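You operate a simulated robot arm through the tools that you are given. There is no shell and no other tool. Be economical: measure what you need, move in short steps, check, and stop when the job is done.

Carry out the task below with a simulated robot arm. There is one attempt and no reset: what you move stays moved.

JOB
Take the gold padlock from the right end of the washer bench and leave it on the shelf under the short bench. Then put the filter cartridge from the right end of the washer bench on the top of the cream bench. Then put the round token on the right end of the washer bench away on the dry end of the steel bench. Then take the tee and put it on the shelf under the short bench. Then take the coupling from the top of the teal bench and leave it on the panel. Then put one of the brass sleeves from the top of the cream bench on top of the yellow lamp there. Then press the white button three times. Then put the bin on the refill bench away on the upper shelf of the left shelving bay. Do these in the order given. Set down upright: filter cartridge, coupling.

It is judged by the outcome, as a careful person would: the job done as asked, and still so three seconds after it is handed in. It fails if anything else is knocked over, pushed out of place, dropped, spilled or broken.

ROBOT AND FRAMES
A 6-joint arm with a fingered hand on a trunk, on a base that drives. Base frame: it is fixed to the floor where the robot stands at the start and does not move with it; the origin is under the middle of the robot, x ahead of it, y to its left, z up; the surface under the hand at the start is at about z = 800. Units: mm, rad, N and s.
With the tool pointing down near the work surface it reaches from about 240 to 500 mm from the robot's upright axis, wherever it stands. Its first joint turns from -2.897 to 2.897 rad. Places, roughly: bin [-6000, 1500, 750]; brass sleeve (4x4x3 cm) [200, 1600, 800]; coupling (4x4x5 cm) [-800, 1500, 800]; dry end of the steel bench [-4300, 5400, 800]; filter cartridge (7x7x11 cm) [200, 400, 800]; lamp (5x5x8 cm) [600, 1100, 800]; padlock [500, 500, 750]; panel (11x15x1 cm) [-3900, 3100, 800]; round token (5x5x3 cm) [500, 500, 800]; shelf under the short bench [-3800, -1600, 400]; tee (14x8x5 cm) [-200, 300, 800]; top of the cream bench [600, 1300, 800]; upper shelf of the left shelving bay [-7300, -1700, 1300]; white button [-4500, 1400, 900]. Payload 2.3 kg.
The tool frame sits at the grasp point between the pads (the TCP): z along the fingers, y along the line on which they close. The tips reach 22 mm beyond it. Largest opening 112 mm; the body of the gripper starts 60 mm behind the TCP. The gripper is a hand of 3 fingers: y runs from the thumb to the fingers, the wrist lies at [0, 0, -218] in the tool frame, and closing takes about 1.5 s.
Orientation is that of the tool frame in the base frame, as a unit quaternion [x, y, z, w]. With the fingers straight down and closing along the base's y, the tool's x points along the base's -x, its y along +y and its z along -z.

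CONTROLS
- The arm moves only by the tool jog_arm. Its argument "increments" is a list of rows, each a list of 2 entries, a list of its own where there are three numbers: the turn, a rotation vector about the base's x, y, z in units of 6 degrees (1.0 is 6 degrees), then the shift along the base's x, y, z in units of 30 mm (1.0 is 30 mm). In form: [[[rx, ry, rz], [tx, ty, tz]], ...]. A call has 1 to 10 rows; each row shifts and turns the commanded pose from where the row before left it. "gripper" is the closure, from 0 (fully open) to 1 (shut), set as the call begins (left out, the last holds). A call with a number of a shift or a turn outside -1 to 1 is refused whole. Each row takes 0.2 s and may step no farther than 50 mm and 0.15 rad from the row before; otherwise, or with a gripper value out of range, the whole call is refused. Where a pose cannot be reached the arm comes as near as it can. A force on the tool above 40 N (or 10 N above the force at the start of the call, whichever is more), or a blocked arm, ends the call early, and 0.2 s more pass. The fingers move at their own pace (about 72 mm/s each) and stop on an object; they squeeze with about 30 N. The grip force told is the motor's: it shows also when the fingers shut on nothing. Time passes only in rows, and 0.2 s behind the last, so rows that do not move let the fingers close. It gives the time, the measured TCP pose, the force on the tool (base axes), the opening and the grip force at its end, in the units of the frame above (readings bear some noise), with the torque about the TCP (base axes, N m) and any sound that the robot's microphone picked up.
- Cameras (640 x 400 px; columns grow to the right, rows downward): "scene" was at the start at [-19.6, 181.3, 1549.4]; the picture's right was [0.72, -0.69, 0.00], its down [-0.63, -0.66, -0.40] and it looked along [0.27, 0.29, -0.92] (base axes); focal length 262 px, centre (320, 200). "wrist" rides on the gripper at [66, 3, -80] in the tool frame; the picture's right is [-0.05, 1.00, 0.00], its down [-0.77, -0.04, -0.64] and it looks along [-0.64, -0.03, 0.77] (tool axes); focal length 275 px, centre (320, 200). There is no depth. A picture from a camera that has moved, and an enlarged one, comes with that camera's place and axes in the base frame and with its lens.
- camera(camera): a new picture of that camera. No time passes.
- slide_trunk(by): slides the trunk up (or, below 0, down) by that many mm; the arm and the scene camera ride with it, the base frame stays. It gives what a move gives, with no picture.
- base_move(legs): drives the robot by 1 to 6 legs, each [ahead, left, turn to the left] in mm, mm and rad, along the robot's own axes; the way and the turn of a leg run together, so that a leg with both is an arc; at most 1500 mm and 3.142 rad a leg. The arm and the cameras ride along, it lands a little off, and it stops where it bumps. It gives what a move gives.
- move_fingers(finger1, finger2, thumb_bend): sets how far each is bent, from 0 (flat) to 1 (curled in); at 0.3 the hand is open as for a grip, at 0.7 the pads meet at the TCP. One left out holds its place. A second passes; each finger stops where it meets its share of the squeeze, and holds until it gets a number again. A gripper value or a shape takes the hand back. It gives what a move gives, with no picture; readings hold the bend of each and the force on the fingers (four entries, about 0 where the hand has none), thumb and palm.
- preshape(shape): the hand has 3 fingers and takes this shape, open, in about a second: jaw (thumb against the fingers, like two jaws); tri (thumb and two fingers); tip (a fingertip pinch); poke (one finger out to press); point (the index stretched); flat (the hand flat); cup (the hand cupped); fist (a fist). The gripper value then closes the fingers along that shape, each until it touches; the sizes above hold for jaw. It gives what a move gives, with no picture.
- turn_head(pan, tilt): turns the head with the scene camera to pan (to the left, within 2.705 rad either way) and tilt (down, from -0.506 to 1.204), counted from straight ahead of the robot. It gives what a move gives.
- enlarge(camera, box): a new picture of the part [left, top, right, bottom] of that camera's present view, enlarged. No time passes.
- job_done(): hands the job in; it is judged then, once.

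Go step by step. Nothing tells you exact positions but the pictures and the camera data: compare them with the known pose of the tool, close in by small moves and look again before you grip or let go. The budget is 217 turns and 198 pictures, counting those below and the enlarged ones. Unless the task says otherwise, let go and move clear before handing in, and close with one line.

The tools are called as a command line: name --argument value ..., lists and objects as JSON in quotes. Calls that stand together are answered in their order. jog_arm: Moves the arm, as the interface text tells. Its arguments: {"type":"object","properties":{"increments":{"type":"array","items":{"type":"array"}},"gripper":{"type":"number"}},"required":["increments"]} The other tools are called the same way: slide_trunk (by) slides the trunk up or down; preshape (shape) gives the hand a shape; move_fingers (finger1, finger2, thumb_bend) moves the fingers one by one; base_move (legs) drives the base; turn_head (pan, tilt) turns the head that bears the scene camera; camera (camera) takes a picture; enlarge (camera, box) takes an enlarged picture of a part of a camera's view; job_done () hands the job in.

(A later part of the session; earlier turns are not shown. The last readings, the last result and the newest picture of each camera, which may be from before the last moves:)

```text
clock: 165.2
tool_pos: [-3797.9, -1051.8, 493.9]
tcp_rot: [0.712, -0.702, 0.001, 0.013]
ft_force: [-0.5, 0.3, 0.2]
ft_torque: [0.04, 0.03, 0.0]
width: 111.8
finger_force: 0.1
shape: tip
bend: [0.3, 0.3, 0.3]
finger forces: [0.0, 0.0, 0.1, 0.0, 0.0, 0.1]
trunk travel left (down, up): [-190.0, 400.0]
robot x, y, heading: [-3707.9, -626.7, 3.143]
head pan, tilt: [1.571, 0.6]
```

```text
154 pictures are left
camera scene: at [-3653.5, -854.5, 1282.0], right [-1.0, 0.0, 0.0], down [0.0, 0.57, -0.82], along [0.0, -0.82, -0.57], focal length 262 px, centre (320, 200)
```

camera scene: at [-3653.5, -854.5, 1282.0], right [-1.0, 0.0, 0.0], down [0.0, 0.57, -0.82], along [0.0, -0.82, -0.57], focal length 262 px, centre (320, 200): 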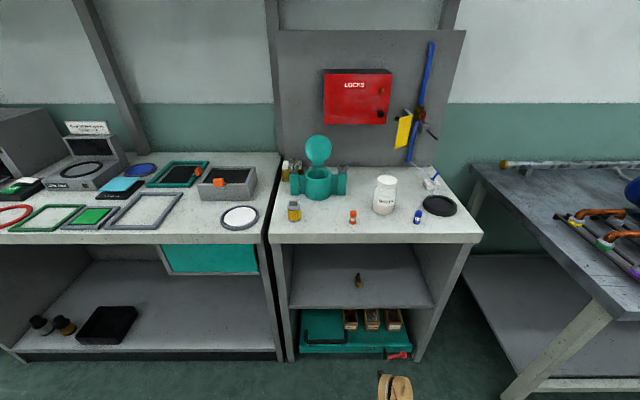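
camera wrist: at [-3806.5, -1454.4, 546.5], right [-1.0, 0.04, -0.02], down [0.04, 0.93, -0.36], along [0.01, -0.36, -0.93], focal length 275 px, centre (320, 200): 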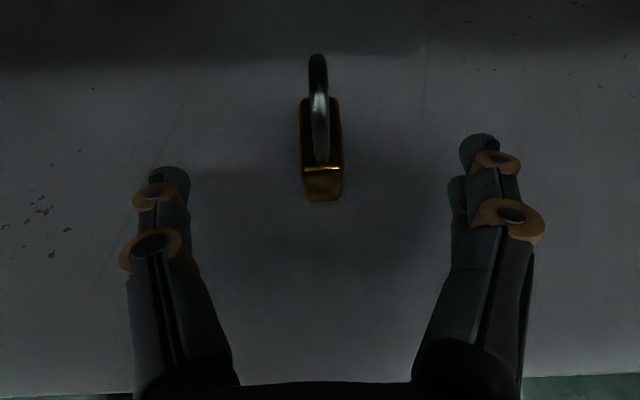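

Padlock done. Raising the trunk and driving back to the washer bench for the filter cartridge.

slide_trunk --by 400

base_move --legs '[[0, 0, 3.14], [1500, 0, 0], [1500, 0, 0], [760, 0, 0]]'

jog_arm --increments '[[[0, 0, 0], [0, -0.8, 1]], [[0, 0, 0], [0, -0.8, 1]], [[0, 0, 0], [0, 0, 1]], [[0, 0, 0], [0, 0, 0.5]]]'

turn_head --pan 1.57 --tilt 0.8

camera --camera "scene"

```text
clock: 169.0
tool_pos: [-3799.1, -1053.3, 894.5]
tcp_rot: [0.712, -0.702, 0.003, 0.014]
ft_force: [-0.2, 0.3, -0.6]
ft_torque: [0.03, 0.03, 0.0]
width: 111.8
finger_force: 0.1
shape: tip
bend: [0.3, 0.3, 0.3]
finger forces: [0.0, 0.0, 0.1, 0.1, 0.1, 0.0]
trunk travel left (down, up): [-590.0, 0.0]
robot x, y, heading: [-3713.4, -620.1, 3.137]
head pan, tilt: [1.571, 0.6]
```

```text
clock: 194.5
tool_pos: [109.6, -72.2, 895.2]
tcp_rot: [0.69, 0.724, 0.013, -0.003]
ft_force: [0.3, -0.2, -1.3]
ft_torque: [-0.04, 0.0, 0.01]
width: 112.0
finger_force: 0.2
shape: tip
bend: [0.3, 0.3, 0.3]
finger forces: [0.1, 0.0, 0.1, 0.0, 0.0, 0.0]
trunk travel left (down, up): [-590.0, 0.0]
robot x, y, heading: [40.0, -504.5, 0.035]
head pan, tilt: [1.571, 0.6]
```

```text
clock: 195.5
tool_pos: [110.1, -122.8, 1000.7]
tcp_rot: [0.689, 0.724, 0.013, -0.002]
ft_force: [-0.7, -0.1, -0.2]
ft_torque: [-0.04, 0.01, 0.03]
width: 112.0
finger_force: 0.0
shape: tip
bend: [0.3, 0.3, 0.3]
finger forces: [0.0, 0.1, 0.0, 0.0, 0.0, 0.1]
trunk travel left (down, up): [-590.0, 0.0]
robot x, y, heading: [42.5, -505.7, 0.033]
head pan, tilt: [1.571, 0.6]
```

```text
clock: 196.2
tool_pos: [110.5, -121.2, 999.9]
tcp_rot: [0.689, 0.724, 0.014, -0.003]
ft_force: [-0.3, -0.2, 0.4]
ft_torque: [-0.03, -0.01, 0.02]
width: 112.0
finger_force: 0.1
shape: tip
bend: [0.3, 0.3, 0.3]
finger forces: [0.1, 0.1, 0.0, 0.0, 0.0, 0.1]
trunk travel left (down, up): [-590.0, 0.0]
robot x, y, heading: [40.6, -502.4, 0.034]
head pan, tilt: [1.571, 0.799]
```

```text
153 pictures are left
camera scene: at [-27.6, -287.8, 1665.1], right [1.0, 0.03, 0.0], down [0.02, -0.72, -0.7], along [-0.02, 0.7, -0.72], focal length 262 px, centre (320, 200)
```

scene: 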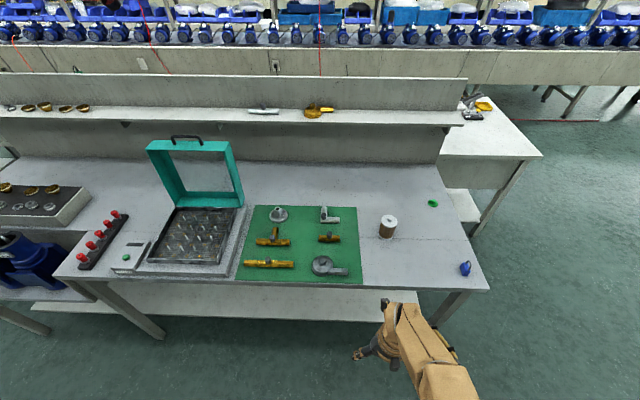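

The filter is near (215, 358); the brass tee is the T-shaped one on the green mat. I'll slide in to the bench and view the filter from the wrist.

base_move --legs '[[0, 0, -0.034], [50, 440, 0]]'

camera --camera "wrist"

```text
clock: 199.3
tool_pos: [173.6, 319.9, 999.3]
tcp_rot: [0.702, 0.713, 0.012, -0.002]
ft_force: [0.2, 0.6, 0.3]
ft_torque: [-0.04, -0.02, -0.02]
width: 111.9
finger_force: 0.0
shape: tip
bend: [0.3, 0.3, 0.3]
finger forces: [0.0, 0.1, 0.0, 0.0, 0.1, 0.0]
trunk travel left (down, up): [-590.0, 0.0]
robot x, y, heading: [94.8, -59.0, -0.001]
head pan, tilt: [1.571, 0.799]
```

```text
152 pictures are left
camera wrist: at [173.9, 385.7, 1082.0], right [1.0, -0.03, 0.02], down [-0.03, -0.79, 0.62], along [-0.01, -0.62, -0.79], focal length 275 px, centre (320, 200)
```

wrist: 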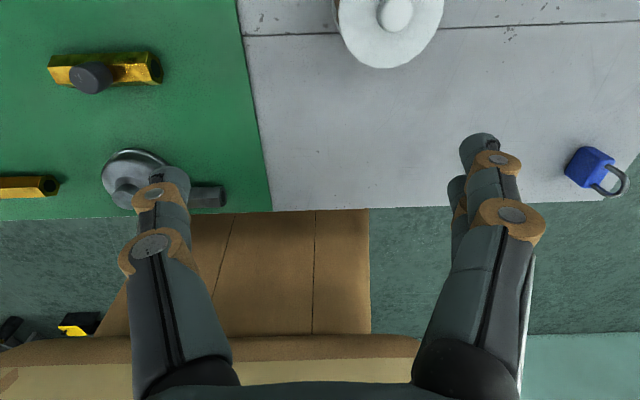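

The filter's axis is near (218, 367). Centering over it.

jog_arm --increments '[[[0, 0, 0], [0.75, 0.8, 0]], [[0, 0, 0], [0.75, 0.75, 0]], [[0, 0, 0], [0, 0, 0]]]'

camera --camera "wrist"

```text
clock: 200.1
tool_pos: [219.0, 365.8, 999.5]
tcp_rot: [0.702, 0.712, 0.014, -0.002]
ft_force: [-0.2, 0.4, 0.1]
ft_torque: [0.0, 0.04, 0.01]
width: 112.0
finger_force: 0.1
shape: tip
bend: [0.3, 0.3, 0.3]
finger forces: [0.0, 0.1, 0.0, 0.0, 0.0, 0.1]
trunk travel left (down, up): [-590.0, 0.0]
robot x, y, heading: [92.6, -61.6, 0.0]
head pan, tilt: [1.571, 0.799]
```

```text
151 pictures are left
camera wrist: at [218.6, 430.8, 1081.9], right [1.0, -0.03, 0.02], down [-0.03, -0.79, 0.62], along [-0.01, -0.62, -0.79], focal length 275 px, centre (320, 200)
```

wrist: 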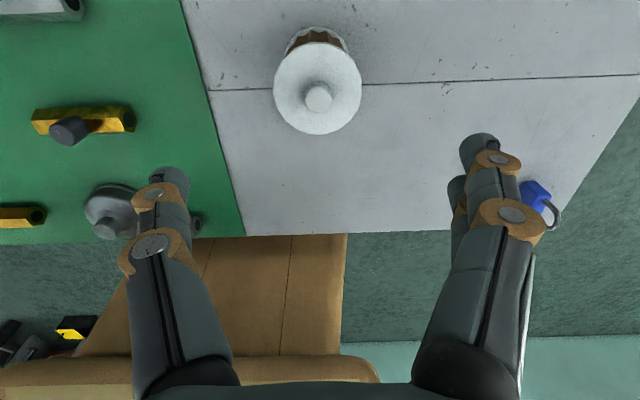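

Filter axis refined to about (217, 372), cap near z 888, knob to 910. I'll descend to TCP z ≈ 868 to keep the palm off the knob.

jog_arm --increments '[[[0, 0, 0], [-0.07, 0.2, -1]], [[0, 0, 0], [0, 0, -1]], [[0, 0, 0], [0, 0, -1]], [[0, 0, 0], [0, 0, -1]], [[0, 0, 0], [0, 0, -0.35]], [[0, 0, 0], [0, 0, 0]]]'

camera --camera "wrist"

```text
clock: 201.5
tool_pos: [214.2, 358.5, 872.5]
tcp_rot: [0.701, 0.713, 0.013, -0.003]
ft_force: [0.6, 0.3, 0.1]
ft_torque: [-0.04, -0.01, -0.02]
width: 112.2
finger_force: 0.1
shape: tip
bend: [0.3, 0.3, 0.3]
finger forces: [0.0, 0.0, 0.0, 0.0, 0.0, 0.0]
out of reach, approached as far as the arm can: row 3, 4
trunk travel left (down, up): [-590.0, 0.0]
robot x, y, heading: [95.9, -60.5, -0.003]
head pan, tilt: [1.571, 0.799]
```

```text
150 pictures are left
camera wrist: at [213.4, 424.5, 956.0], right [1.0, -0.03, 0.02], down [-0.03, -0.79, 0.62], along [-0.01, -0.62, -0.79], focal length 275 px, centre (320, 200)
```

wrist: 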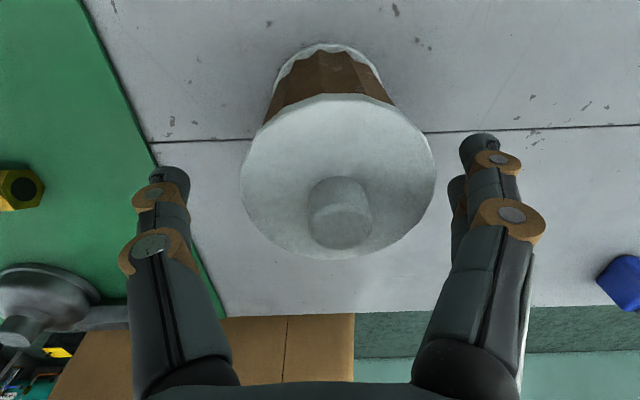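

I'm about 16 mm short in y. A small sideways base shift will centre it.

base_move --legs '[[3, 17, 0]]'

camera --camera "wrist"

```text
clock: 202.3
tool_pos: [215.9, 375.5, 873.7]
tcp_rot: [0.702, 0.712, 0.014, -0.002]
ft_force: [0.3, -0.1, 0.4]
ft_torque: [0.02, -0.01, 0.02]
width: 111.8
finger_force: 0.0
shape: tip
bend: [0.3, 0.3, 0.3]
finger forces: [0.0, 0.1, 0.1, 0.0, 0.0, 0.0]
trunk travel left (down, up): [-590.0, 0.0]
robot x, y, heading: [91.1, -45.1, 0.002]
head pan, tilt: [1.571, 0.799]
```

```text
149 pictures are left
camera wrist: at [216.7, 441.1, 956.3], right [1.0, -0.03, 0.02], down [-0.03, -0.79, 0.62], along [-0.01, -0.62, -0.79], focal length 275 px, centre (320, 200)
```

wrist: 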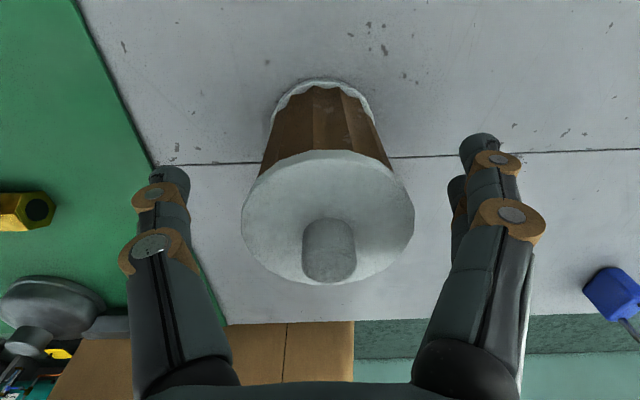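

Centred within a few millimetres. Closing on the filter.

jog_arm --gripper 1 --increments '[[[0, 0, 0], [0.05, 0.1, 0]], [[0, 0, 0], [0, 0, 0]], [[0, 0, 0], [0, 0, 0]], [[0, 0, 0], [0, 0, 0]], [[0, 0, 0], [0, 0, 0]], [[0, 0, 0], [0, 0, 0]], [[0, 0, 0], [0, 0, 0]], [[0, 0, 0], [0, 0, 0]]]'

camera --camera "wrist"

```text
clock: 204.1
tool_pos: [218.3, 376.4, 875.2]
tcp_rot: [0.702, 0.712, 0.013, -0.003]
ft_force: [0.3, 0.1, -0.7]
ft_torque: [0.01, -0.01, 0.0]
width: 50.9
finger_force: 30.0
shape: tip
bend: [0.73, 0.73, 0.7]
finger forces: [13.4, 13.8, 0.0, 0.0, 27.0, 0.1]
out of reach, approached as far as the arm can: row 1
trunk travel left (down, up): [-590.0, 0.0]
robot x, y, heading: [94.0, -46.0, -0.002]
head pan, tilt: [1.571, 0.799]
```

```text
148 pictures are left
camera wrist: at [216.8, 441.3, 956.2], right [1.0, -0.03, 0.02], down [-0.03, -0.79, 0.62], along [-0.01, -0.62, -0.79], focal length 275 px, centre (320, 200)
```

wrist: 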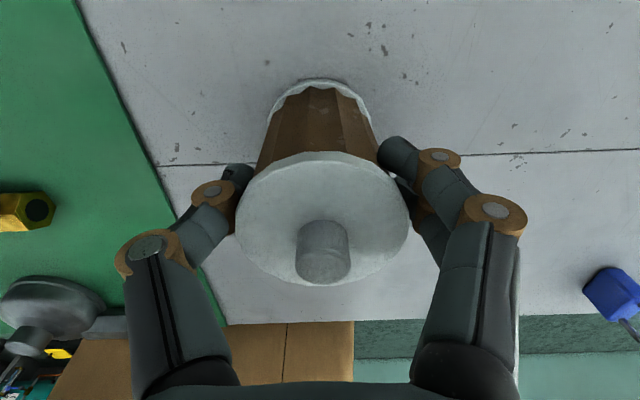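

Held with 27 N. Lifting gently.

jog_arm --increments '[[[0, 0, 0], [0, -0.05, 0.5]], [[0, 0, 0], [0, -0.1, 1]], [[0, 0, 0], [0, -0.3, 1]], [[0, 0, 0], [0, -0.5, 1]], [[0, 0, 0], [0, -0.5, 0.5]]]'

camera --camera "wrist"

```text
clock: 205.3
tool_pos: [217.0, 331.2, 995.1]
tcp_rot: [0.702, 0.712, 0.013, -0.003]
ft_force: [-0.6, 0.1, -1.1]
ft_torque: [0.01, 0.01, 0.0]
width: 50.7
finger_force: 29.7
shape: tip
bend: [0.73, 0.73, 0.7]
finger forces: [13.7, 13.9, 0.0, 0.1, 27.0, 0.1]
trunk travel left (down, up): [-590.0, 0.0]
robot x, y, heading: [94.2, -46.9, 0.001]
head pan, tilt: [1.571, 0.799]
```

```text
147 pictures are left
camera wrist: at [217.4, 397.1, 1076.4], right [1.0, -0.03, 0.02], down [-0.03, -0.79, 0.62], along [-0.01, -0.62, -0.79], focal length 275 px, centre (320, 200)
```

wrist: 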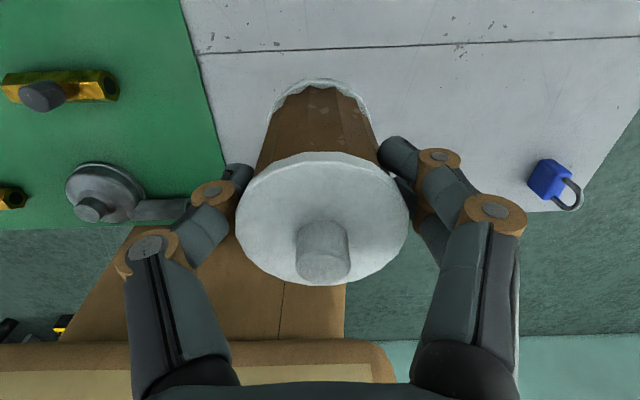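

The filter hangs upright. I'll back into the aisle, swing the arm to straight ahead (turning the tool with it), then drive round to the cream bench.

base_move --legs '[[0, -380, 0]]'

jog_arm --increments '[[[0, 0, -0.75], [0.987, -0.161, 0]], [[0, 0, -0.75], [0.971, -0.238, 0]], [[0, 0, -0.75], [0.95, -0.313, 0]], [[0, 0, -0.75], [0.922, -0.387, 0]], [[0, 0, -0.75], [0.889, -0.458, 0]], [[0, 0, -0.75], [0.85, -0.526, 0]], [[0, 0, -0.75], [0.806, -0.591, 0]], [[0, 0, -0.75], [0.758, -0.653, 0]], [[0, 0, -0.75], [0.704, -0.71, 0]], [[0, 0, -0.75], [0.646, -0.763, 0]]]'

jog_arm --increments '[[[0, 0, -0.75], [0.584, -0.812, 0]], [[0, 0, -0.75], [0.519, -0.855, 0]], [[0, 0, -0.75], [0.45, -0.893, 0]], [[0, 0, -0.75], [0.379, -0.926, 0]], [[0, 0, -0.75], [0.305, -0.952, 0]], [[0, 0, -0.75], [0.229, -0.973, 0]], [[0, 0, -0.75], [0.152, -0.988, 0]], [[0, 0, -0.75], [0.074, -0.997, 0]]]'

base_move --legs '[[810, 0, 0], [0, 0, 1.571], [900, 0, 0]]'

turn_head --pan 0.3 --tilt 0.9

camera --camera "scene"

```text
clock: 207.7
tool_pos: [218.7, -49.7, 994.4]
tcp_rot: [0.703, 0.711, 0.013, -0.003]
ft_force: [-0.6, 0.5, -1.4]
ft_torque: [-0.02, -0.01, -0.02]
width: 50.7
finger_force: 30.0
shape: tip
bend: [0.73, 0.73, 0.7]
finger forces: [13.7, 13.9, 0.1, 0.1, 26.9, 0.0]
trunk travel left (down, up): [-590.0, 0.0]
robot x, y, heading: [93.5, -424.9, -0.006]
head pan, tilt: [1.571, 0.799]
```

```text
clock: 209.9
tool_pos: [473.9, -193.4, 990.7]
tcp_rot: [0.921, 0.388, 0.014, 0.002]
ft_force: [-0.5, -0.2, -0.3]
ft_torque: [0.0, -0.01, 0.0]
width: 50.8
finger_force: 30.3
shape: tip
bend: [0.73, 0.73, 0.7]
finger forces: [13.7, 13.9, 0.1, 0.0, 27.2, 0.1]
trunk travel left (down, up): [-590.0, 0.0]
robot x, y, heading: [90.7, -427.8, -0.002]
head pan, tilt: [1.571, 0.799]
```

```text
clock: 211.7
tool_pos: [553.4, -417.7, 993.6]
tcp_rot: [0.996, 0.084, 0.012, 0.007]
ft_force: [0.0, 0.0, -0.8]
ft_torque: [0.03, -0.01, 0.02]
width: 50.6
finger_force: 29.8
shape: tip
bend: [0.73, 0.73, 0.7]
finger forces: [13.8, 14.1, 0.0, 0.0, 27.2, 0.0]
trunk travel left (down, up): [-590.0, 0.0]
robot x, y, heading: [94.1, -427.4, -0.006]
head pan, tilt: [1.571, 0.799]
```

```text
clock: 224.1
tool_pos: [949.2, 942.6, 994.4]
tcp_rot: [0.664, 0.748, 0.014, -0.004]
ft_force: [0.0, -0.2, -0.6]
ft_torque: [-0.03, -0.05, 0.02]
width: 50.6
finger_force: 30.0
shape: tip
bend: [0.73, 0.73, 0.7]
finger forces: [13.9, 14.2, 0.1, 0.0, 27.1, 0.1]
trunk travel left (down, up): [-590.0, 0.0]
robot x, y, heading: [937.6, 481.7, 1.517]
head pan, tilt: [1.571, 0.799]
```

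```text
clock: 225.5
tool_pos: [949.6, 940.6, 995.4]
tcp_rot: [0.663, 0.748, 0.014, -0.003]
ft_force: [0.0, -0.2, -0.1]
ft_torque: [-0.01, 0.0, 0.02]
width: 50.6
finger_force: 30.4
shape: tip
bend: [0.73, 0.73, 0.7]
finger forces: [13.8, 14.1, 0.0, 0.0, 27.0, 0.0]
trunk travel left (down, up): [-590.0, 0.0]
robot x, y, heading: [937.7, 481.4, 1.52]
head pan, tilt: [0.3, 0.901]
```

```text
146 pictures are left
camera scene: at [777.2, 500.9, 1657.2], right [0.97, 0.25, 0.0], down [0.19, -0.76, -0.62], along [-0.15, 0.6, -0.78], focal length 262 px, centre (320, 200)
```

scene: 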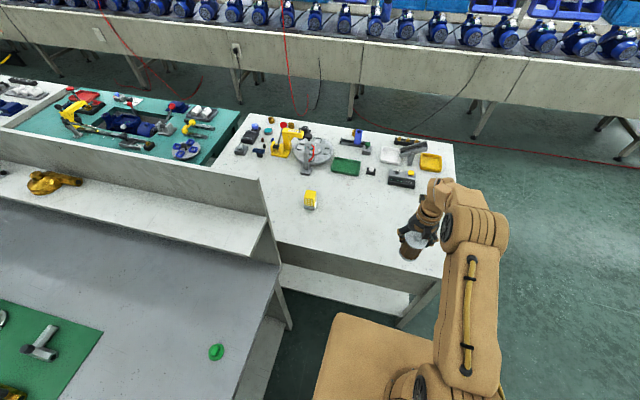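

The bench top ahead is free between the front edge (y ≈ 931) and the items further back. I'll move forward a little, extend, and lower with the trunk.

base_move --legs '[[60, 0, 0.03]]'

jog_arm --increments '[[[0, 0, 0], [-0.5, 0.6, 0]], [[0, 0, 0], [-0.3, 0.6, 0]], [[0, 0, 0], [0, 0, 0]]]'

slide_trunk --by -90

camera --camera "wrist"

camera --camera "scene"

```text
clock: 226.5
tool_pos: [936.6, 1003.5, 993.6]
tcp_rot: [0.651, 0.759, 0.013, -0.003]
ft_force: [-0.7, 0.3, -0.6]
ft_torque: [-0.04, 0.01, 0.0]
width: 50.6
finger_force: 29.6
shape: tip
bend: [0.73, 0.73, 0.7]
finger forces: [13.8, 14.1, 0.1, 0.1, 27.1, 0.0]
trunk travel left (down, up): [-590.0, 0.0]
robot x, y, heading: [938.6, 544.2, 1.556]
head pan, tilt: [0.3, 0.901]
```

```text
clock: 227.3
tool_pos: [914.2, 1037.4, 993.9]
tcp_rot: [0.651, 0.759, 0.013, -0.004]
ft_force: [-0.1, 0.8, -1.1]
ft_torque: [0.03, 0.0, 0.03]
width: 50.5
finger_force: 29.8
shape: tip
bend: [0.73, 0.73, 0.7]
finger forces: [13.9, 14.1, 0.0, 0.1, 27.1, 0.0]
trunk travel left (down, up): [-590.0, 0.0]
robot x, y, heading: [944.7, 539.2, 1.555]
head pan, tilt: [0.3, 0.901]
```

```text
clock: 228.6
tool_pos: [914.5, 1037.6, 904.8]
tcp_rot: [0.651, 0.759, 0.013, -0.003]
ft_force: [-0.3, -0.1, 0.0]
ft_torque: [0.02, -0.02, -0.03]
width: 50.6
finger_force: 30.1
shape: tip
bend: [0.73, 0.73, 0.7]
finger forces: [13.8, 14.1, 0.0, 0.0, 27.1, 0.0]
trunk travel left (down, up): [-500.0, 90.0]
robot x, y, heading: [936.2, 545.0, 1.551]
head pan, tilt: [0.3, 0.901]
```

```text
145 pictures are left
camera wrist: at [904.8, 1102.8, 986.6], right [0.99, 0.11, 0.02], down [0.07, -0.78, 0.62], along [0.08, -0.61, -0.79], focal length 275 px, centre (320, 200)
```

wrist: 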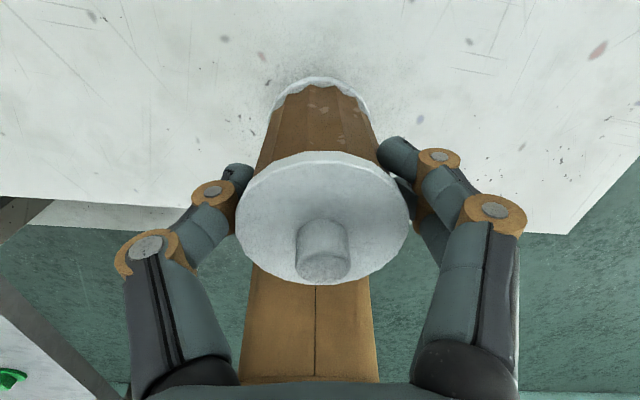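

```text
144 pictures are left
camera scene: at [779.0, 556.5, 1567.2], right [0.96, 0.28, 0.0], down [0.22, -0.75, -0.62], along [-0.17, 0.6, -0.78], focal length 262 px, centre (320, 200)
```

scene: 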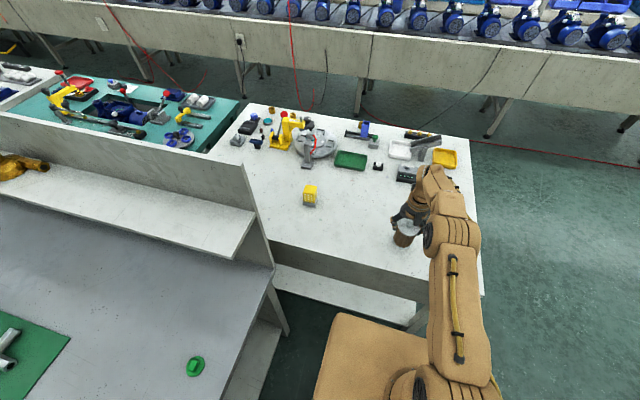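

Clear space below. Lowering to the surface.

jog_arm --increments '[[[0, 0, 0], [0, 0, -0.5]], [[0, 0, 0], [0, 0, -0.3]], [[0, 0, 0], [0, 0, -0.1]], [[0, 0, 0], [0, 0, -0.05]], [[0, 0, 0], [0, 0, 0]]]'

```text
clock: 229.8
tool_pos: [914.8, 1038.1, 876.7]
tcp_rot: [0.651, 0.759, 0.013, -0.003]
ft_force: [0.1, 0.5, -1.3]
ft_torque: [0.0, 0.0, -0.02]
width: 50.5
finger_force: 30.0
shape: tip
bend: [0.73, 0.73, 0.7]
finger forces: [13.7, 14.0, 0.0, 0.0, 27.1, 0.0]
trunk travel left (down, up): [-500.0, 90.0]
robot x, y, heading: [940.4, 540.5, 1.554]
head pan, tilt: [0.3, 0.901]
```

jog_arm --increments '[[[0, 0, 0], [0, 0, -0.07]], [[0, 0, 0], [0, 0, -0.07]], [[0, 0, 0], [0, 0, 0]]]'

```text
clock: 230.6
tool_pos: [914.6, 1038.2, 871.8]
tcp_rot: [0.651, 0.759, 0.015, -0.005]
ft_force: [-0.1, 6.0, 14.7]
ft_torque: [0.1, 0.01, -0.03]
width: 50.4
finger_force: 30.0
shape: tip
bend: [0.73, 0.73, 0.7]
finger forces: [16.0, 15.5, 0.1, 0.0, 30.0, 0.0]
trunk travel left (down, up): [-500.0, 90.0]
robot x, y, heading: [942.8, 541.7, 1.549]
head pan, tilt: [0.3, 0.901]
```

The filter is in contact with the bench (15 N). Releasing and rising.

jog_arm --gripper 0 --increments '[[[0, 0, 0], [0, 0, 0]], [[0, 0, 0], [0, 0, 0]], [[0, 0, 0], [0, 0, 0]], [[0, 0, 0], [0, 0, 0]], [[0, 0, 0], [0, 0, 0]], [[0, 0, 0], [0, 0, 0]], [[0, 0, 0], [0, 0, 0]], [[0, 0, 0], [0, 0, 0]]]'

jog_arm --increments '[[[0, 0, 0], [0, 0, 1]], [[0, 0, 0], [0, 0, 1]], [[0, 0, 0], [0, -0.5, 1]], [[0, 0, 0], [0, -0.5, 1]], [[0, 0, 0], [0, -0.5, 0]]]'

camera --camera "wrist"

```text
clock: 232.3
tool_pos: [913.9, 1037.7, 871.7]
tcp_rot: [0.651, 0.759, 0.014, -0.005]
ft_force: [0.0, -0.7, -0.9]
ft_torque: [0.04, 0.02, -0.01]
width: 112.3
finger_force: 0.2
shape: tip
bend: [0.3, 0.3, 0.3]
finger forces: [0.1, 0.0, 0.0, 0.0, 0.1, 0.0]
trunk travel left (down, up): [-500.0, 90.0]
robot x, y, heading: [939.9, 545.3, 1.551]
head pan, tilt: [0.3, 0.901]
```

```text
clock: 233.6
tool_pos: [914.3, 994.3, 992.3]
tcp_rot: [0.65, 0.76, 0.013, -0.004]
ft_force: [-0.3, 0.0, -0.4]
ft_torque: [-0.01, 0.0, 0.01]
width: 112.1
finger_force: 0.1
shape: tip
bend: [0.3, 0.3, 0.3]
finger forces: [0.0, 0.1, 0.0, 0.0, 0.0, 0.1]
trunk travel left (down, up): [-500.0, 90.0]
robot x, y, heading: [943.1, 538.5, 1.555]
head pan, tilt: [0.3, 0.901]
```

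```text
143 pictures are left
camera wrist: at [905.2, 1058.5, 1073.3], right [0.99, 0.11, 0.02], down [0.07, -0.78, 0.62], along [0.08, -0.61, -0.79], focal length 275 px, centre (320, 200)
```

wrist: 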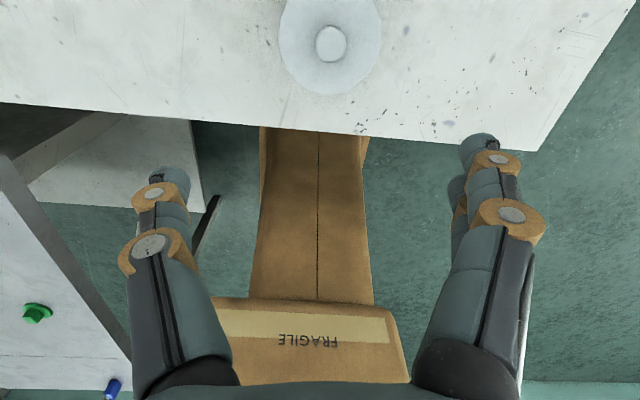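

The filter stands upright on the cream bench. Next the green token: I'll back off, shift left and swing the arm to the left with a shortened reach.

base_move --legs '[[-150, 0, 0.018], [0, 70, 0]]'

jog_arm --increments '[[[0, 0, 0], [0, -1, 0]], [[0, 0, 0], [0, -1, 0]]]'

```text
clock: 235.5
tool_pos: [833.0, 842.9, 990.9]
tcp_rot: [0.643, 0.766, 0.015, -0.003]
ft_force: [0.2, 0.5, 0.9]
ft_torque: [-0.02, -0.02, 0.0]
width: 112.1
finger_force: 0.1
shape: tip
bend: [0.3, 0.3, 0.3]
finger forces: [0.1, 0.0, 0.0, 0.0, 0.1, 0.0]
trunk travel left (down, up): [-500.0, 90.0]
robot x, y, heading: [870.6, 390.6, 1.572]
head pan, tilt: [0.3, 0.901]
```

```text
clock: 236.1
tool_pos: [836.4, 782.9, 992.5]
tcp_rot: [0.643, 0.766, 0.013, -0.003]
ft_force: [0.5, 0.1, -0.3]
ft_torque: [-0.03, 0.0, -0.02]
width: 112.1
finger_force: 0.0
shape: tip
bend: [0.3, 0.3, 0.3]
finger forces: [0.1, 0.0, 0.0, 0.0, 0.0, 0.0]
trunk travel left (down, up): [-500.0, 90.0]
robot x, y, heading: [870.6, 388.4, 1.577]
head pan, tilt: [0.3, 0.901]
```

jog_arm --increments '[[[0, 0, 0.9], [-0.988, -0.151, 0]], [[0, 0, 0.9], [-0.97, -0.244, 0]], [[0, 0, 0.9], [-0.943, -0.334, 0]], [[0, 0, 0.9], [-0.907, -0.421, 0]], [[0, 0, 0.9], [-0.863, -0.505, 0]], [[0, 0, 0.9], [-0.812, -0.584, 0]], [[0, 0, 0.9], [-0.754, -0.657, 0]], [[0, 0, 0.9], [-0.688, -0.725, 0]], [[0, 0, 0.9], [-0.617, -0.787, 0]], [[0, 0, 0.9], [-0.54, -0.842, 0]]]'

jog_arm --increments '[[[0, 0, 0.9], [-0.459, -0.889, 0]], [[0, 0, 0.9], [-0.373, -0.928, 0]], [[0, 0, 0.9], [-0.284, -0.959, 0]], [[0, 0, 0], [-0.8, 0, -0.7]], [[0, 0, 0], [-0.8, 0, -0.7]], [[0, 0, 0], [-0.5, 0, -0.7]], [[0, 0, 0], [0, 0, 0]]]'

camera --camera "wrist"

```text
clock: 238.3
tool_pos: [591.7, 624.6, 991.2]
tcp_rot: [0.226, 0.974, 0.011, -0.01]
ft_force: [0.3, 0.0, 0.8]
ft_torque: [0.0, -0.01, -0.01]
width: 111.8
finger_force: 0.1
shape: tip
bend: [0.3, 0.3, 0.3]
finger forces: [0.0, 0.1, 0.0, 0.0, 0.2, 0.0]
trunk travel left (down, up): [-500.0, 90.0]
robot x, y, heading: [869.8, 391.1, 1.568]
head pan, tilt: [0.3, 0.901]
```

```text
clock: 239.9
tool_pos: [494.4, 540.2, 927.4]
tcp_rot: [0.085, 0.996, 0.008, -0.011]
ft_force: [-0.2, -0.5, -0.4]
ft_torque: [-0.02, 0.01, 0.0]
width: 112.1
finger_force: 0.0
shape: tip
bend: [0.3, 0.3, 0.3]
finger forces: [0.0, 0.0, 0.0, 0.1, 0.0, 0.0]
trunk travel left (down, up): [-500.0, 90.0]
robot x, y, heading: [868.3, 398.1, 1.572]
head pan, tilt: [0.3, 0.901]
```

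```text
142 pictures are left
camera wrist: at [429.4, 554.0, 1010.9], right [0.22, 0.98, 0.02], down [0.77, -0.18, 0.62], along [0.61, -0.12, -0.79], focal length 275 px, centre (320, 200)
```

wrist: 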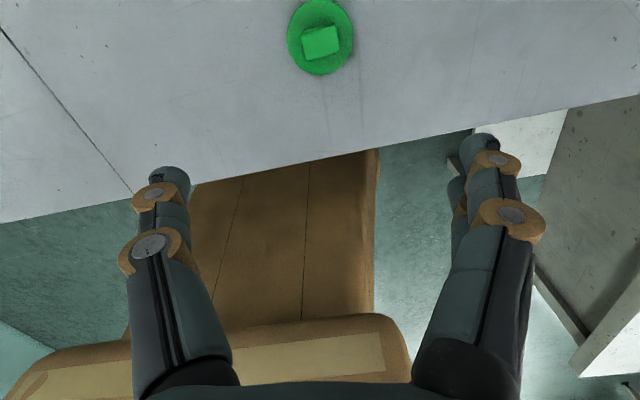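

enlarge --camera "wrist" --box '[270, 0, 370, 80]'

```text
5.00 times, centred on (320, 40) of wrist
camera zoom: at [429.4, 554.0, 1010.9], right [0.22, 0.98, 0.02], down [0.77, -0.18, 0.62], along [0.61, -0.12, -0.79], focal length 1376 px, centre (320, 1000)
```

zoom: 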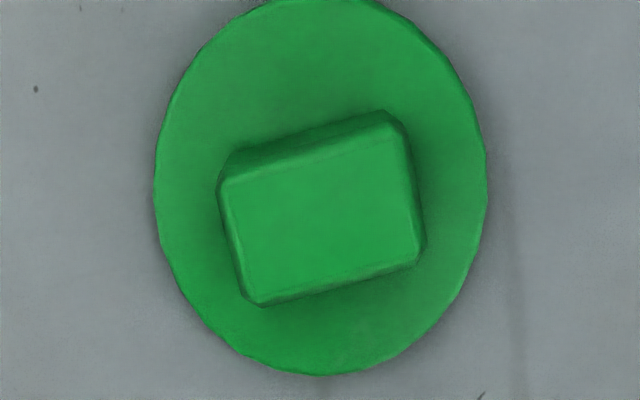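

The knob is aligned with the base axes (28 mm along y). Turning the tool to close along y and descending over it.

jog_arm --increments '[[[0, 0, 1], [-0.65, 0.2, 0]], [[0, 0, 1.0], [-0.62, 0.18, -0.5]], [[0, 0, 0.1], [0, 0, -0.8]], [[0, 0, 0], [0, 0, -0.7]], [[0, 0, 0], [0, 0, 0]]]'

camera --camera "wrist"

```text
clock: 241.1
tool_pos: [456.9, 551.9, 870.0]
tcp_rot: [-0.023, 1.0, 0.008, -0.012]
ft_force: [0.5, -0.1, 0.1]
ft_torque: [-0.02, 0.0, 0.0]
width: 112.1
finger_force: 0.2
shape: tip
bend: [0.3, 0.3, 0.3]
finger forces: [0.0, 0.0, 0.0, 0.1, 0.0, 0.0]
trunk travel left (down, up): [-500.0, 90.0]
robot x, y, heading: [871.9, 389.5, 1.577]
head pan, tilt: [0.3, 0.901]
```

```text
140 pictures are left
camera wrist: at [391.5, 553.0, 951.1], right [0.0, 1.0, 0.02], down [0.79, -0.01, 0.62], along [0.62, 0.01, -0.79], focal length 275 px, centre (320, 200)
```

wrist: 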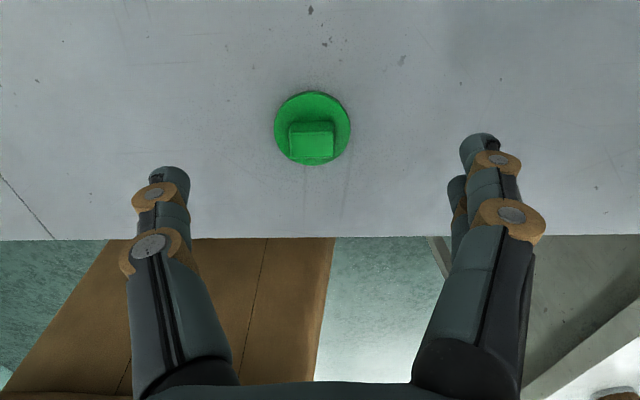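

Centred. Descending to grip the knob.

jog_arm --increments '[[[0, 0, 0], [-0.05, -0.05, -0.6]], [[0, 0, 0], [0, 0, -0.6]], [[0, 0, 0], [0, 0, 0]]]'

jog_arm --gripper 1 --increments '[[[0, 0, 0], [0, 0, 0]], [[0, 0, 0], [0, 0, 0]], [[0, 0, 0], [0, 0, 0]], [[0, 0, 0], [0, 0, 0]], [[0, 0, 0], [0, 0, 0]], [[0, 0, 0], [0, 0, 0]], [[0, 0, 0], [0, 0, 0]], [[0, 0, 0], [0, 0, 0]]]'

camera --camera "wrist"

```text
clock: 241.9
tool_pos: [455.0, 551.7, 832.4]
tcp_rot: [-0.024, 1.0, 0.007, -0.012]
ft_force: [-0.2, -0.1, -0.6]
ft_torque: [0.02, -0.01, 0.02]
width: 112.1
finger_force: 0.1
shape: tip
bend: [0.3, 0.3, 0.3]
finger forces: [0.0, 0.0, 0.0, 0.1, 0.1, 0.0]
trunk travel left (down, up): [-500.0, 90.0]
robot x, y, heading: [872.9, 392.3, 1.576]
head pan, tilt: [0.3, 0.901]
```

```text
clock: 243.7
tool_pos: [456.4, 551.3, 833.1]
tcp_rot: [-0.025, 1.0, 0.007, -0.011]
ft_force: [0.3, -0.5, 1.7]
ft_torque: [0.01, 0.01, 0.02]
width: 8.8
finger_force: 30.1
shape: tip
bend: [0.65, 0.72, 0.71]
finger forces: [0.0, 18.5, 0.1, 0.1, 25.3, 0.0]
trunk travel left (down, up): [-500.0, 90.0]
robot x, y, heading: [873.2, 390.8, 1.57]
head pan, tilt: [0.3, 0.901]
```

```text
139 pictures are left
camera wrist: at [390.4, 551.5, 914.1], right [0.0, 1.0, 0.02], down [0.79, -0.01, 0.62], along [0.62, 0.01, -0.79], focal length 275 px, centre (320, 200)
```

wrist: 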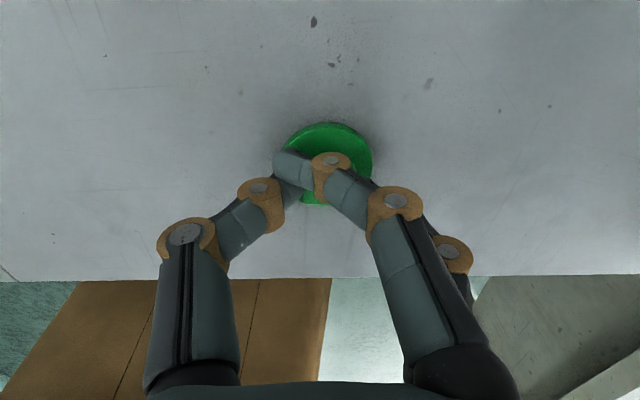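

Only one finger caught the small knob. I'll reopen, rise, and turn 90° so both fingers meet the knob's long face.

jog_arm --gripper 0 --increments '[[[0, 0, 0], [0, 0, 0]], [[0, 0, 0], [0, 0, 0]], [[0, 0, 0], [0, 0, 0]], [[0, 0, 0], [0, 0, 0]], [[0, 0, 0], [0, 0, 0]], [[0, 0, 0], [0, 0, 0.4]], [[0, 0, 0], [0, 0, 1]], [[0, 0, 1], [0, 0, 0.8]], [[0, 0, 1], [0, 0, 0]], [[0, 0, 1], [0, 0, 0]]]'

jog_arm --increments '[[[0, 0, 1], [0, 0, 0]], [[0, 0, 1], [0, 0, 0]], [[0, 0, 1], [0, 0, 0]], [[0, 0, 1], [0, 0, 0]], [[0, 0, 1], [0, 0, 0]], [[0, 0, 1], [0, 0, 0]], [[0, 0, 1], [0, 0, 0]], [[0, 0, 1], [0, 0, 0]], [[0, 0, 1], [0, 0, 0]], [[0, 0, 1], [0, 0, 0]]]'

jog_arm --increments '[[[0, 0, 1], [0, 0, 0]], [[0, 0, 0.8], [0, 0, 0]], [[0, 0, 0], [0, 0, 0]]]'

camera --camera "wrist"

```text
clock: 245.9
tool_pos: [455.5, 551.9, 899.2]
tcp_rot: [-0.181, 0.983, 0.006, -0.013]
ft_force: [0.9, 0.1, 0.5]
ft_torque: [-0.01, -0.01, 0.01]
width: 112.1
finger_force: 0.0
shape: tip
bend: [0.3, 0.3, 0.3]
finger forces: [0.0, 0.0, 0.0, 0.0, 0.0, 0.1]
trunk travel left (down, up): [-500.0, 90.0]
robot x, y, heading: [872.7, 394.3, 1.572]
head pan, tilt: [0.3, 0.901]
```

```text
clock: 248.1
tool_pos: [456.7, 552.8, 896.5]
tcp_rot: [-0.648, 0.762, -0.001, -0.014]
ft_force: [0.0, -0.9, 0.9]
ft_torque: [-0.01, 0.0, 0.03]
width: 112.0
finger_force: 0.1
shape: tip
bend: [0.3, 0.3, 0.3]
finger forces: [0.0, 0.0, 0.1, 0.1, 0.1, 0.0]
trunk travel left (down, up): [-500.0, 90.0]
robot x, y, heading: [869.5, 389.7, 1.571]
head pan, tilt: [0.3, 0.901]
```

```text
clock: 248.9
tool_pos: [455.0, 551.1, 897.3]
tcp_rot: [0.717, -0.697, 0.003, 0.013]
ft_force: [0.1, -0.2, 0.5]
ft_torque: [-0.02, 0.0, 0.02]
width: 111.9
finger_force: 0.0
shape: tip
bend: [0.3, 0.3, 0.3]
finger forces: [0.1, 0.1, 0.1, 0.0, 0.0, 0.0]
trunk travel left (down, up): [-500.0, 90.0]
robot x, y, heading: [868.2, 391.1, 1.577]
head pan, tilt: [0.3, 0.901]
```

```text
138 pictures are left
camera wrist: at [454.5, 488.3, 979.9], right [-1.0, 0.02, 0.01], down [0.02, 0.79, 0.62], along [0.0, 0.62, -0.79], focal length 275 px, centre (320, 200)
```

wrist: 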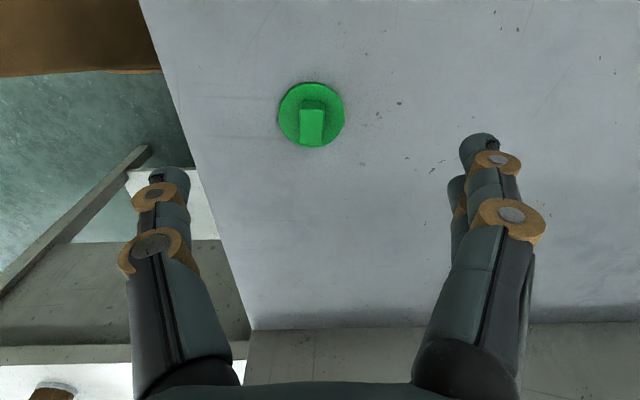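

The token is at about (459, 555), knob aligned. Descending and closing again.

jog_arm --increments '[[[0, 0, 0], [0.15, 0.12, -0.7]], [[0, 0, 0], [0, 0, -0.8]], [[0, 0, 0], [0, 0, -0.65]], [[0, 0, 0], [0, 0, 0]]]'

camera --camera "wrist"

```text
clock: 249.9
tool_pos: [459.8, 554.6, 832.8]
tcp_rot: [0.716, -0.698, 0.003, 0.013]
ft_force: [0.3, -0.2, 0.4]
ft_torque: [0.0, 0.01, 0.01]
width: 112.1
finger_force: 0.1
shape: tip
bend: [0.3, 0.3, 0.3]
finger forces: [0.0, 0.1, 0.1, 0.1, 0.1, 0.1]
trunk travel left (down, up): [-500.0, 90.0]
robot x, y, heading: [870.0, 392.4, 1.57]
head pan, tilt: [0.3, 0.901]
```

```text
137 pictures are left
camera wrist: at [459.3, 491.8, 915.6], right [-1.0, 0.02, 0.02], down [0.03, 0.79, 0.62], along [0.0, 0.62, -0.79], focal length 275 px, centre (320, 200)
```

wrist: 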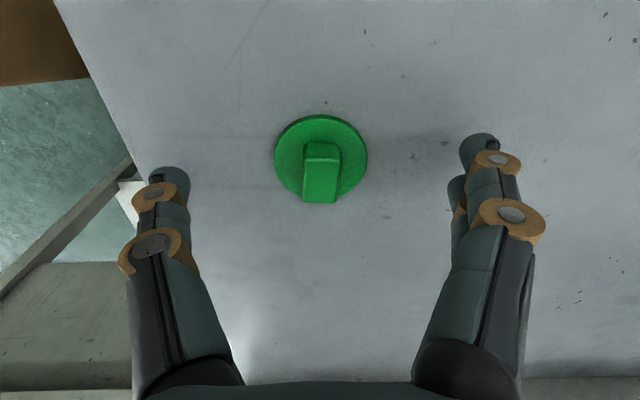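

jog_arm --gripper 1 --increments '[[[0, 0, 0], [0, 0, -0.12]], [[0, 0, 0], [0, 0, 0]], [[0, 0, 0], [0, 0, 0]], [[0, 0, 0], [0, 0, 0]], [[0, 0, 0], [0, 0, 0]], [[0, 0, 0], [0, 0, 0]], [[0, 0, 0], [0, 0, 0]], [[0, 0, 0], [0, 0, 0]], [[0, 0, 0], [0, 0, 0]]]'

camera --camera "wrist"

```text
clock: 251.9
tool_pos: [459.9, 555.0, 829.9]
tcp_rot: [0.716, -0.698, 0.003, 0.014]
ft_force: [-0.1, 0.4, 0.0]
ft_torque: [0.02, -0.05, 0.01]
width: 10.5
finger_force: 30.1
shape: tip
bend: [0.72, 0.72, 0.7]
finger forces: [13.4, 13.6, 0.0, 0.0, 26.7, 0.0]
trunk travel left (down, up): [-500.0, 90.0]
robot x, y, heading: [872.7, 391.6, 1.573]
head pan, tilt: [0.3, 0.901]
```

```text
136 pictures are left
camera wrist: at [459.1, 491.5, 912.2], right [-1.0, 0.02, 0.01], down [0.03, 0.79, 0.62], along [0.0, 0.62, -0.79], focal length 275 px, centre (320, 200)
```

wrist: 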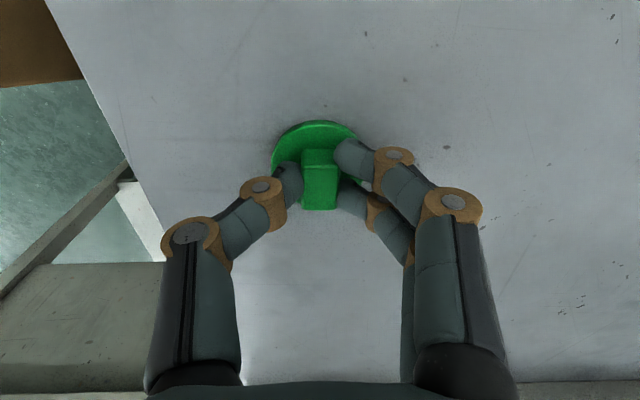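

Firm grip on the token. Lifting and looking for the way to the steel bench at the far left.

jog_arm --increments '[[[0, 0, 0], [0, 0, 0.5]], [[0, 0, 0], [0, 0, 1]], [[0, 0, 0], [0.3, 0, 1]], [[0, 0, 0], [0.8, 0, 1]], [[0, 0, 0], [0.8, -0.3, 1]], [[0, 0, 0], [0.5, -0.5, 0.5]]]'

slide_trunk --by 90

turn_head --pan 0.8 --tilt 0.15

camera --camera "scene"

turn_head --pan -0.3 --tilt 0.15

camera --camera "scene"

```text
clock: 253.3
tool_pos: [532.8, 529.9, 980.8]
tcp_rot: [0.716, -0.698, 0.002, 0.014]
ft_force: [0.3, 0.3, -0.3]
ft_torque: [0.0, 0.0, -0.01]
width: 10.2
finger_force: 30.1
shape: tip
bend: [0.72, 0.72, 0.7]
finger forces: [13.6, 13.8, 0.1, 0.1, 26.8, 0.1]
trunk travel left (down, up): [-500.0, 90.0]
robot x, y, heading: [868.5, 391.3, 1.57]
head pan, tilt: [0.3, 0.901]
```

```text
clock: 254.6
tool_pos: [532.7, 530.2, 1069.7]
tcp_rot: [0.716, -0.698, 0.003, 0.013]
ft_force: [-0.4, -0.9, 0.7]
ft_torque: [-0.02, 0.01, -0.01]
width: 10.6
finger_force: 29.9
shape: tip
bend: [0.72, 0.72, 0.7]
finger forces: [13.5, 13.8, 0.1, 0.1, 26.7, 0.1]
trunk travel left (down, up): [-590.0, 0.0]
robot x, y, heading: [868.0, 392.1, 1.574]
head pan, tilt: [0.3, 0.901]
```

```text
clock: 255.7
tool_pos: [532.6, 529.9, 1070.5]
tcp_rot: [0.716, -0.698, 0.003, 0.014]
ft_force: [0.8, -0.1, 0.6]
ft_torque: [-0.02, 0.03, 0.0]
width: 10.5
finger_force: 29.5
shape: tip
bend: [0.72, 0.72, 0.7]
finger forces: [13.5, 13.8, 0.1, 0.0, 26.7, 0.0]
trunk travel left (down, up): [-590.0, 0.0]
robot x, y, heading: [871.7, 391.6, 1.563]
head pan, tilt: [0.799, 0.15]
```

```text
135 pictures are left
camera scene: at [663.5, 395.0, 1723.3], right [0.7, 0.72, 0.0], down [0.11, -0.1, -0.99], along [-0.71, 0.69, -0.15], focal length 262 px, centre (320, 200)
```

scene: 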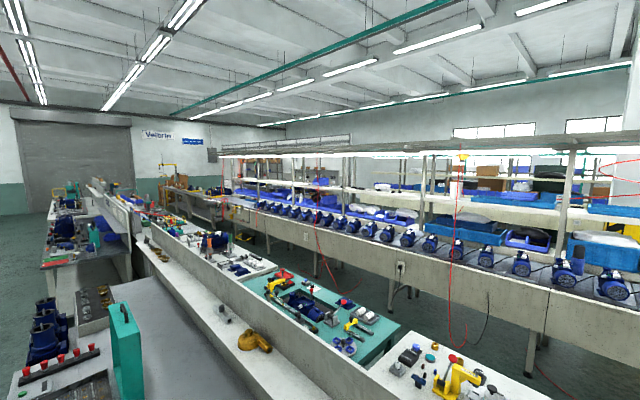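

```text
clock: 257.0
tool_pos: [532.8, 530.8, 1070.7]
tcp_rot: [0.717, -0.697, 0.003, 0.013]
ft_force: [0.2, 1.2, -0.2]
ft_torque: [0.02, 0.01, -0.04]
width: 10.4
finger_force: 30.5
shape: tip
bend: [0.72, 0.72, 0.7]
finger forces: [13.4, 13.8, 0.0, 0.0, 26.7, 0.0]
trunk travel left (down, up): [-590.0, 0.0]
robot x, y, heading: [869.0, 390.0, 1.572]
head pan, tilt: [-0.3, 0.15]
```

```text
134 pictures are left
camera scene: at [757.3, 419.0, 1723.4], right [0.96, -0.29, 0.0], down [-0.04, -0.14, -0.99], along [0.29, 0.94, -0.15], focal length 262 px, centre (320, 200)
```

scene: 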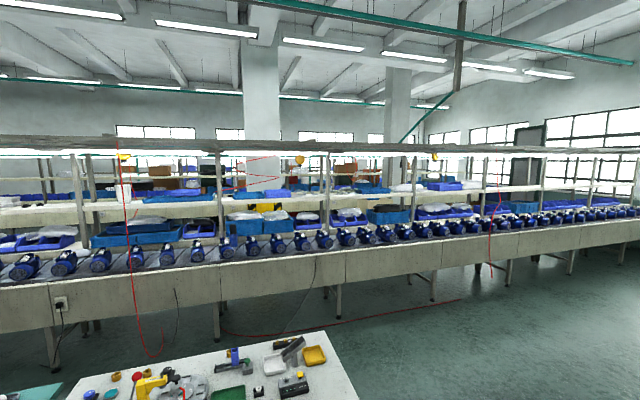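

The long motor line blocks the middle; the aisle between it and the benches runs at about y 2000. I'll bring the arm to the front, then go round the cream bench's right end.

jog_arm --increments '[[[0, 0, -0.9], [0.22, 0.976, 0]], [[0, 0, -0.9], [0.311, 0.951, 0]], [[0, 0, -0.9], [0.399, 0.917, 0]], [[0, 0, -0.9], [0.483, 0.875, 0]], [[0, 0, -0.9], [0.564, 0.826, 0]], [[0, 0, -0.9], [0.639, 0.769, 0]], [[0, 0, -0.9], [0.708, 0.706, 0]], [[0, 0, -0.9], [0.772, 0.636, 0]], [[0, 0, -0.9], [0.828, 0.561, 0]], [[0, 0, -0.9], [0.877, 0.48, 0]]]'

jog_arm --increments '[[[0, 0, -0.9], [0.918, 0.396, 0]], [[0, 0, -0.9], [0.952, 0.307, 0]], [[0, 0, -0.9], [0.976, 0.216, 0]], [[0, 0, -0.9], [0.99, 0.124, 0]], [[0, 0, -0.9], [1.0, 0.03, 0]]]'

base_move --legs '[[0, -930, 0], [700, 0, 0], [0, 0, 1.571], [0, -880, 0]]'

turn_head --pan 0.0 --tilt 0.4

camera --camera "scene"

```text
clock: 259.2
tool_pos: [706.6, 762.5, 1070.6]
tcp_rot: [-0.321, 0.947, 0.004, -0.014]
ft_force: [-0.8, 0.2, -0.6]
ft_torque: [-0.04, 0.02, -0.02]
width: 10.2
finger_force: 30.0
shape: tip
bend: [0.72, 0.72, 0.7]
finger forces: [13.8, 14.0, 0.0, 0.1, 26.4, 0.0]
trunk travel left (down, up): [-590.0, 0.0]
robot x, y, heading: [876.2, 394.0, 1.572]
head pan, tilt: [-0.3, 0.15]
```

```text
clock: 260.4
tool_pos: [852.8, 793.6, 1069.6]
tcp_rot: [-0.092, 0.996, 0.007, -0.011]
ft_force: [-0.1, 0.3, -0.4]
ft_torque: [0.01, -0.01, 0.01]
width: 10.0
finger_force: 30.2
shape: tip
bend: [0.72, 0.72, 0.71]
finger forces: [13.3, 15.5, 0.0, 0.0, 26.2, 0.0]
trunk travel left (down, up): [-590.0, 0.0]
robot x, y, heading: [871.5, 392.5, 1.571]
head pan, tilt: [-0.3, 0.15]
```

```text
clock: 276.8
tool_pos: [1383.9, 1960.2, 1070.1]
tcp_rot: [0.769, -0.639, 0.003, 0.014]
ft_force: [0.7, -0.3, -0.8]
ft_torque: [-0.01, 0.0, 0.06]
width: 9.3
finger_force: 30.1
shape: tip
bend: [0.73, 0.72, 0.71]
finger forces: [17.3, 18.3, 0.1, 0.1, 25.3, 0.0]
trunk travel left (down, up): [-590.0, 0.0]
robot x, y, heading: [1786.2, 1981.6, -3.14]
head pan, tilt: [-0.3, 0.15]
```

```text
clock: 277.6
tool_pos: [1384.7, 1960.8, 1069.5]
tcp_rot: [0.769, -0.639, 0.003, 0.013]
ft_force: [-0.1, -0.2, -0.3]
ft_torque: [0.0, 0.0, -0.03]
width: 9.5
finger_force: 29.8
shape: tip
bend: [0.73, 0.72, 0.71]
finger forces: [17.3, 18.4, 0.1, 0.0, 25.3, 0.1]
trunk travel left (down, up): [-590.0, 0.0]
robot x, y, heading: [1785.3, 1981.4, -3.136]
head pan, tilt: [0.0, 0.4]
```

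```text
133 pictures are left
camera scene: at [1753.6, 1837.7, 1700.3], right [0.0, 1.0, 0.0], down [0.39, 0.0, -0.92], along [-0.92, 0.0, -0.39], focal length 262 px, centre (320, 200)
```

scene: 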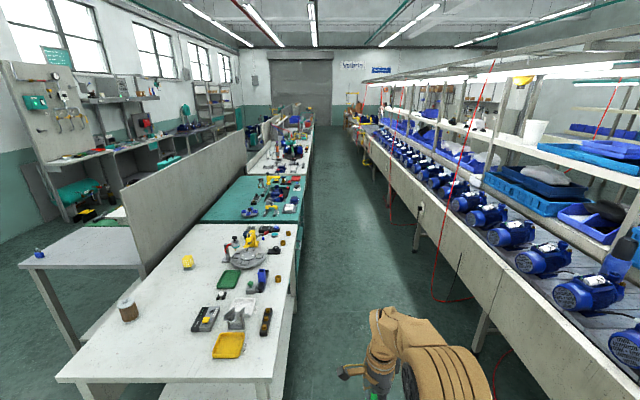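

A clear aisle runs at y ≈ 2200 between the benches (back edge ~1675) and the motor line (~2720). The grip reading changed slightly, so I'll check the token first.

camera --camera "wrist"

```text
132 pictures are left
camera wrist: at [1393.3, 1897.7, 1152.0], right [-0.99, -0.14, 0.02], down [-0.1, 0.78, 0.62], along [-0.1, 0.61, -0.79], focal length 275 px, centre (320, 200)
```

wrist: 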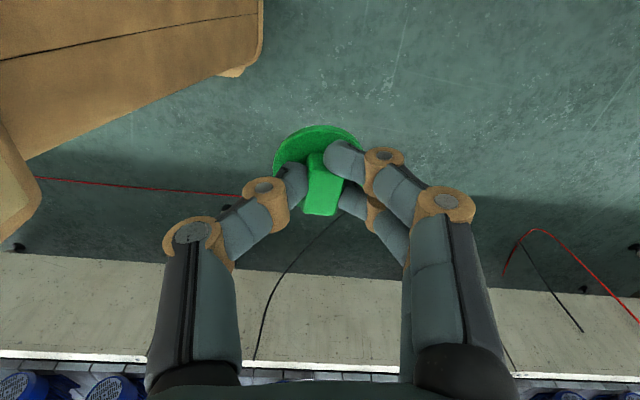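

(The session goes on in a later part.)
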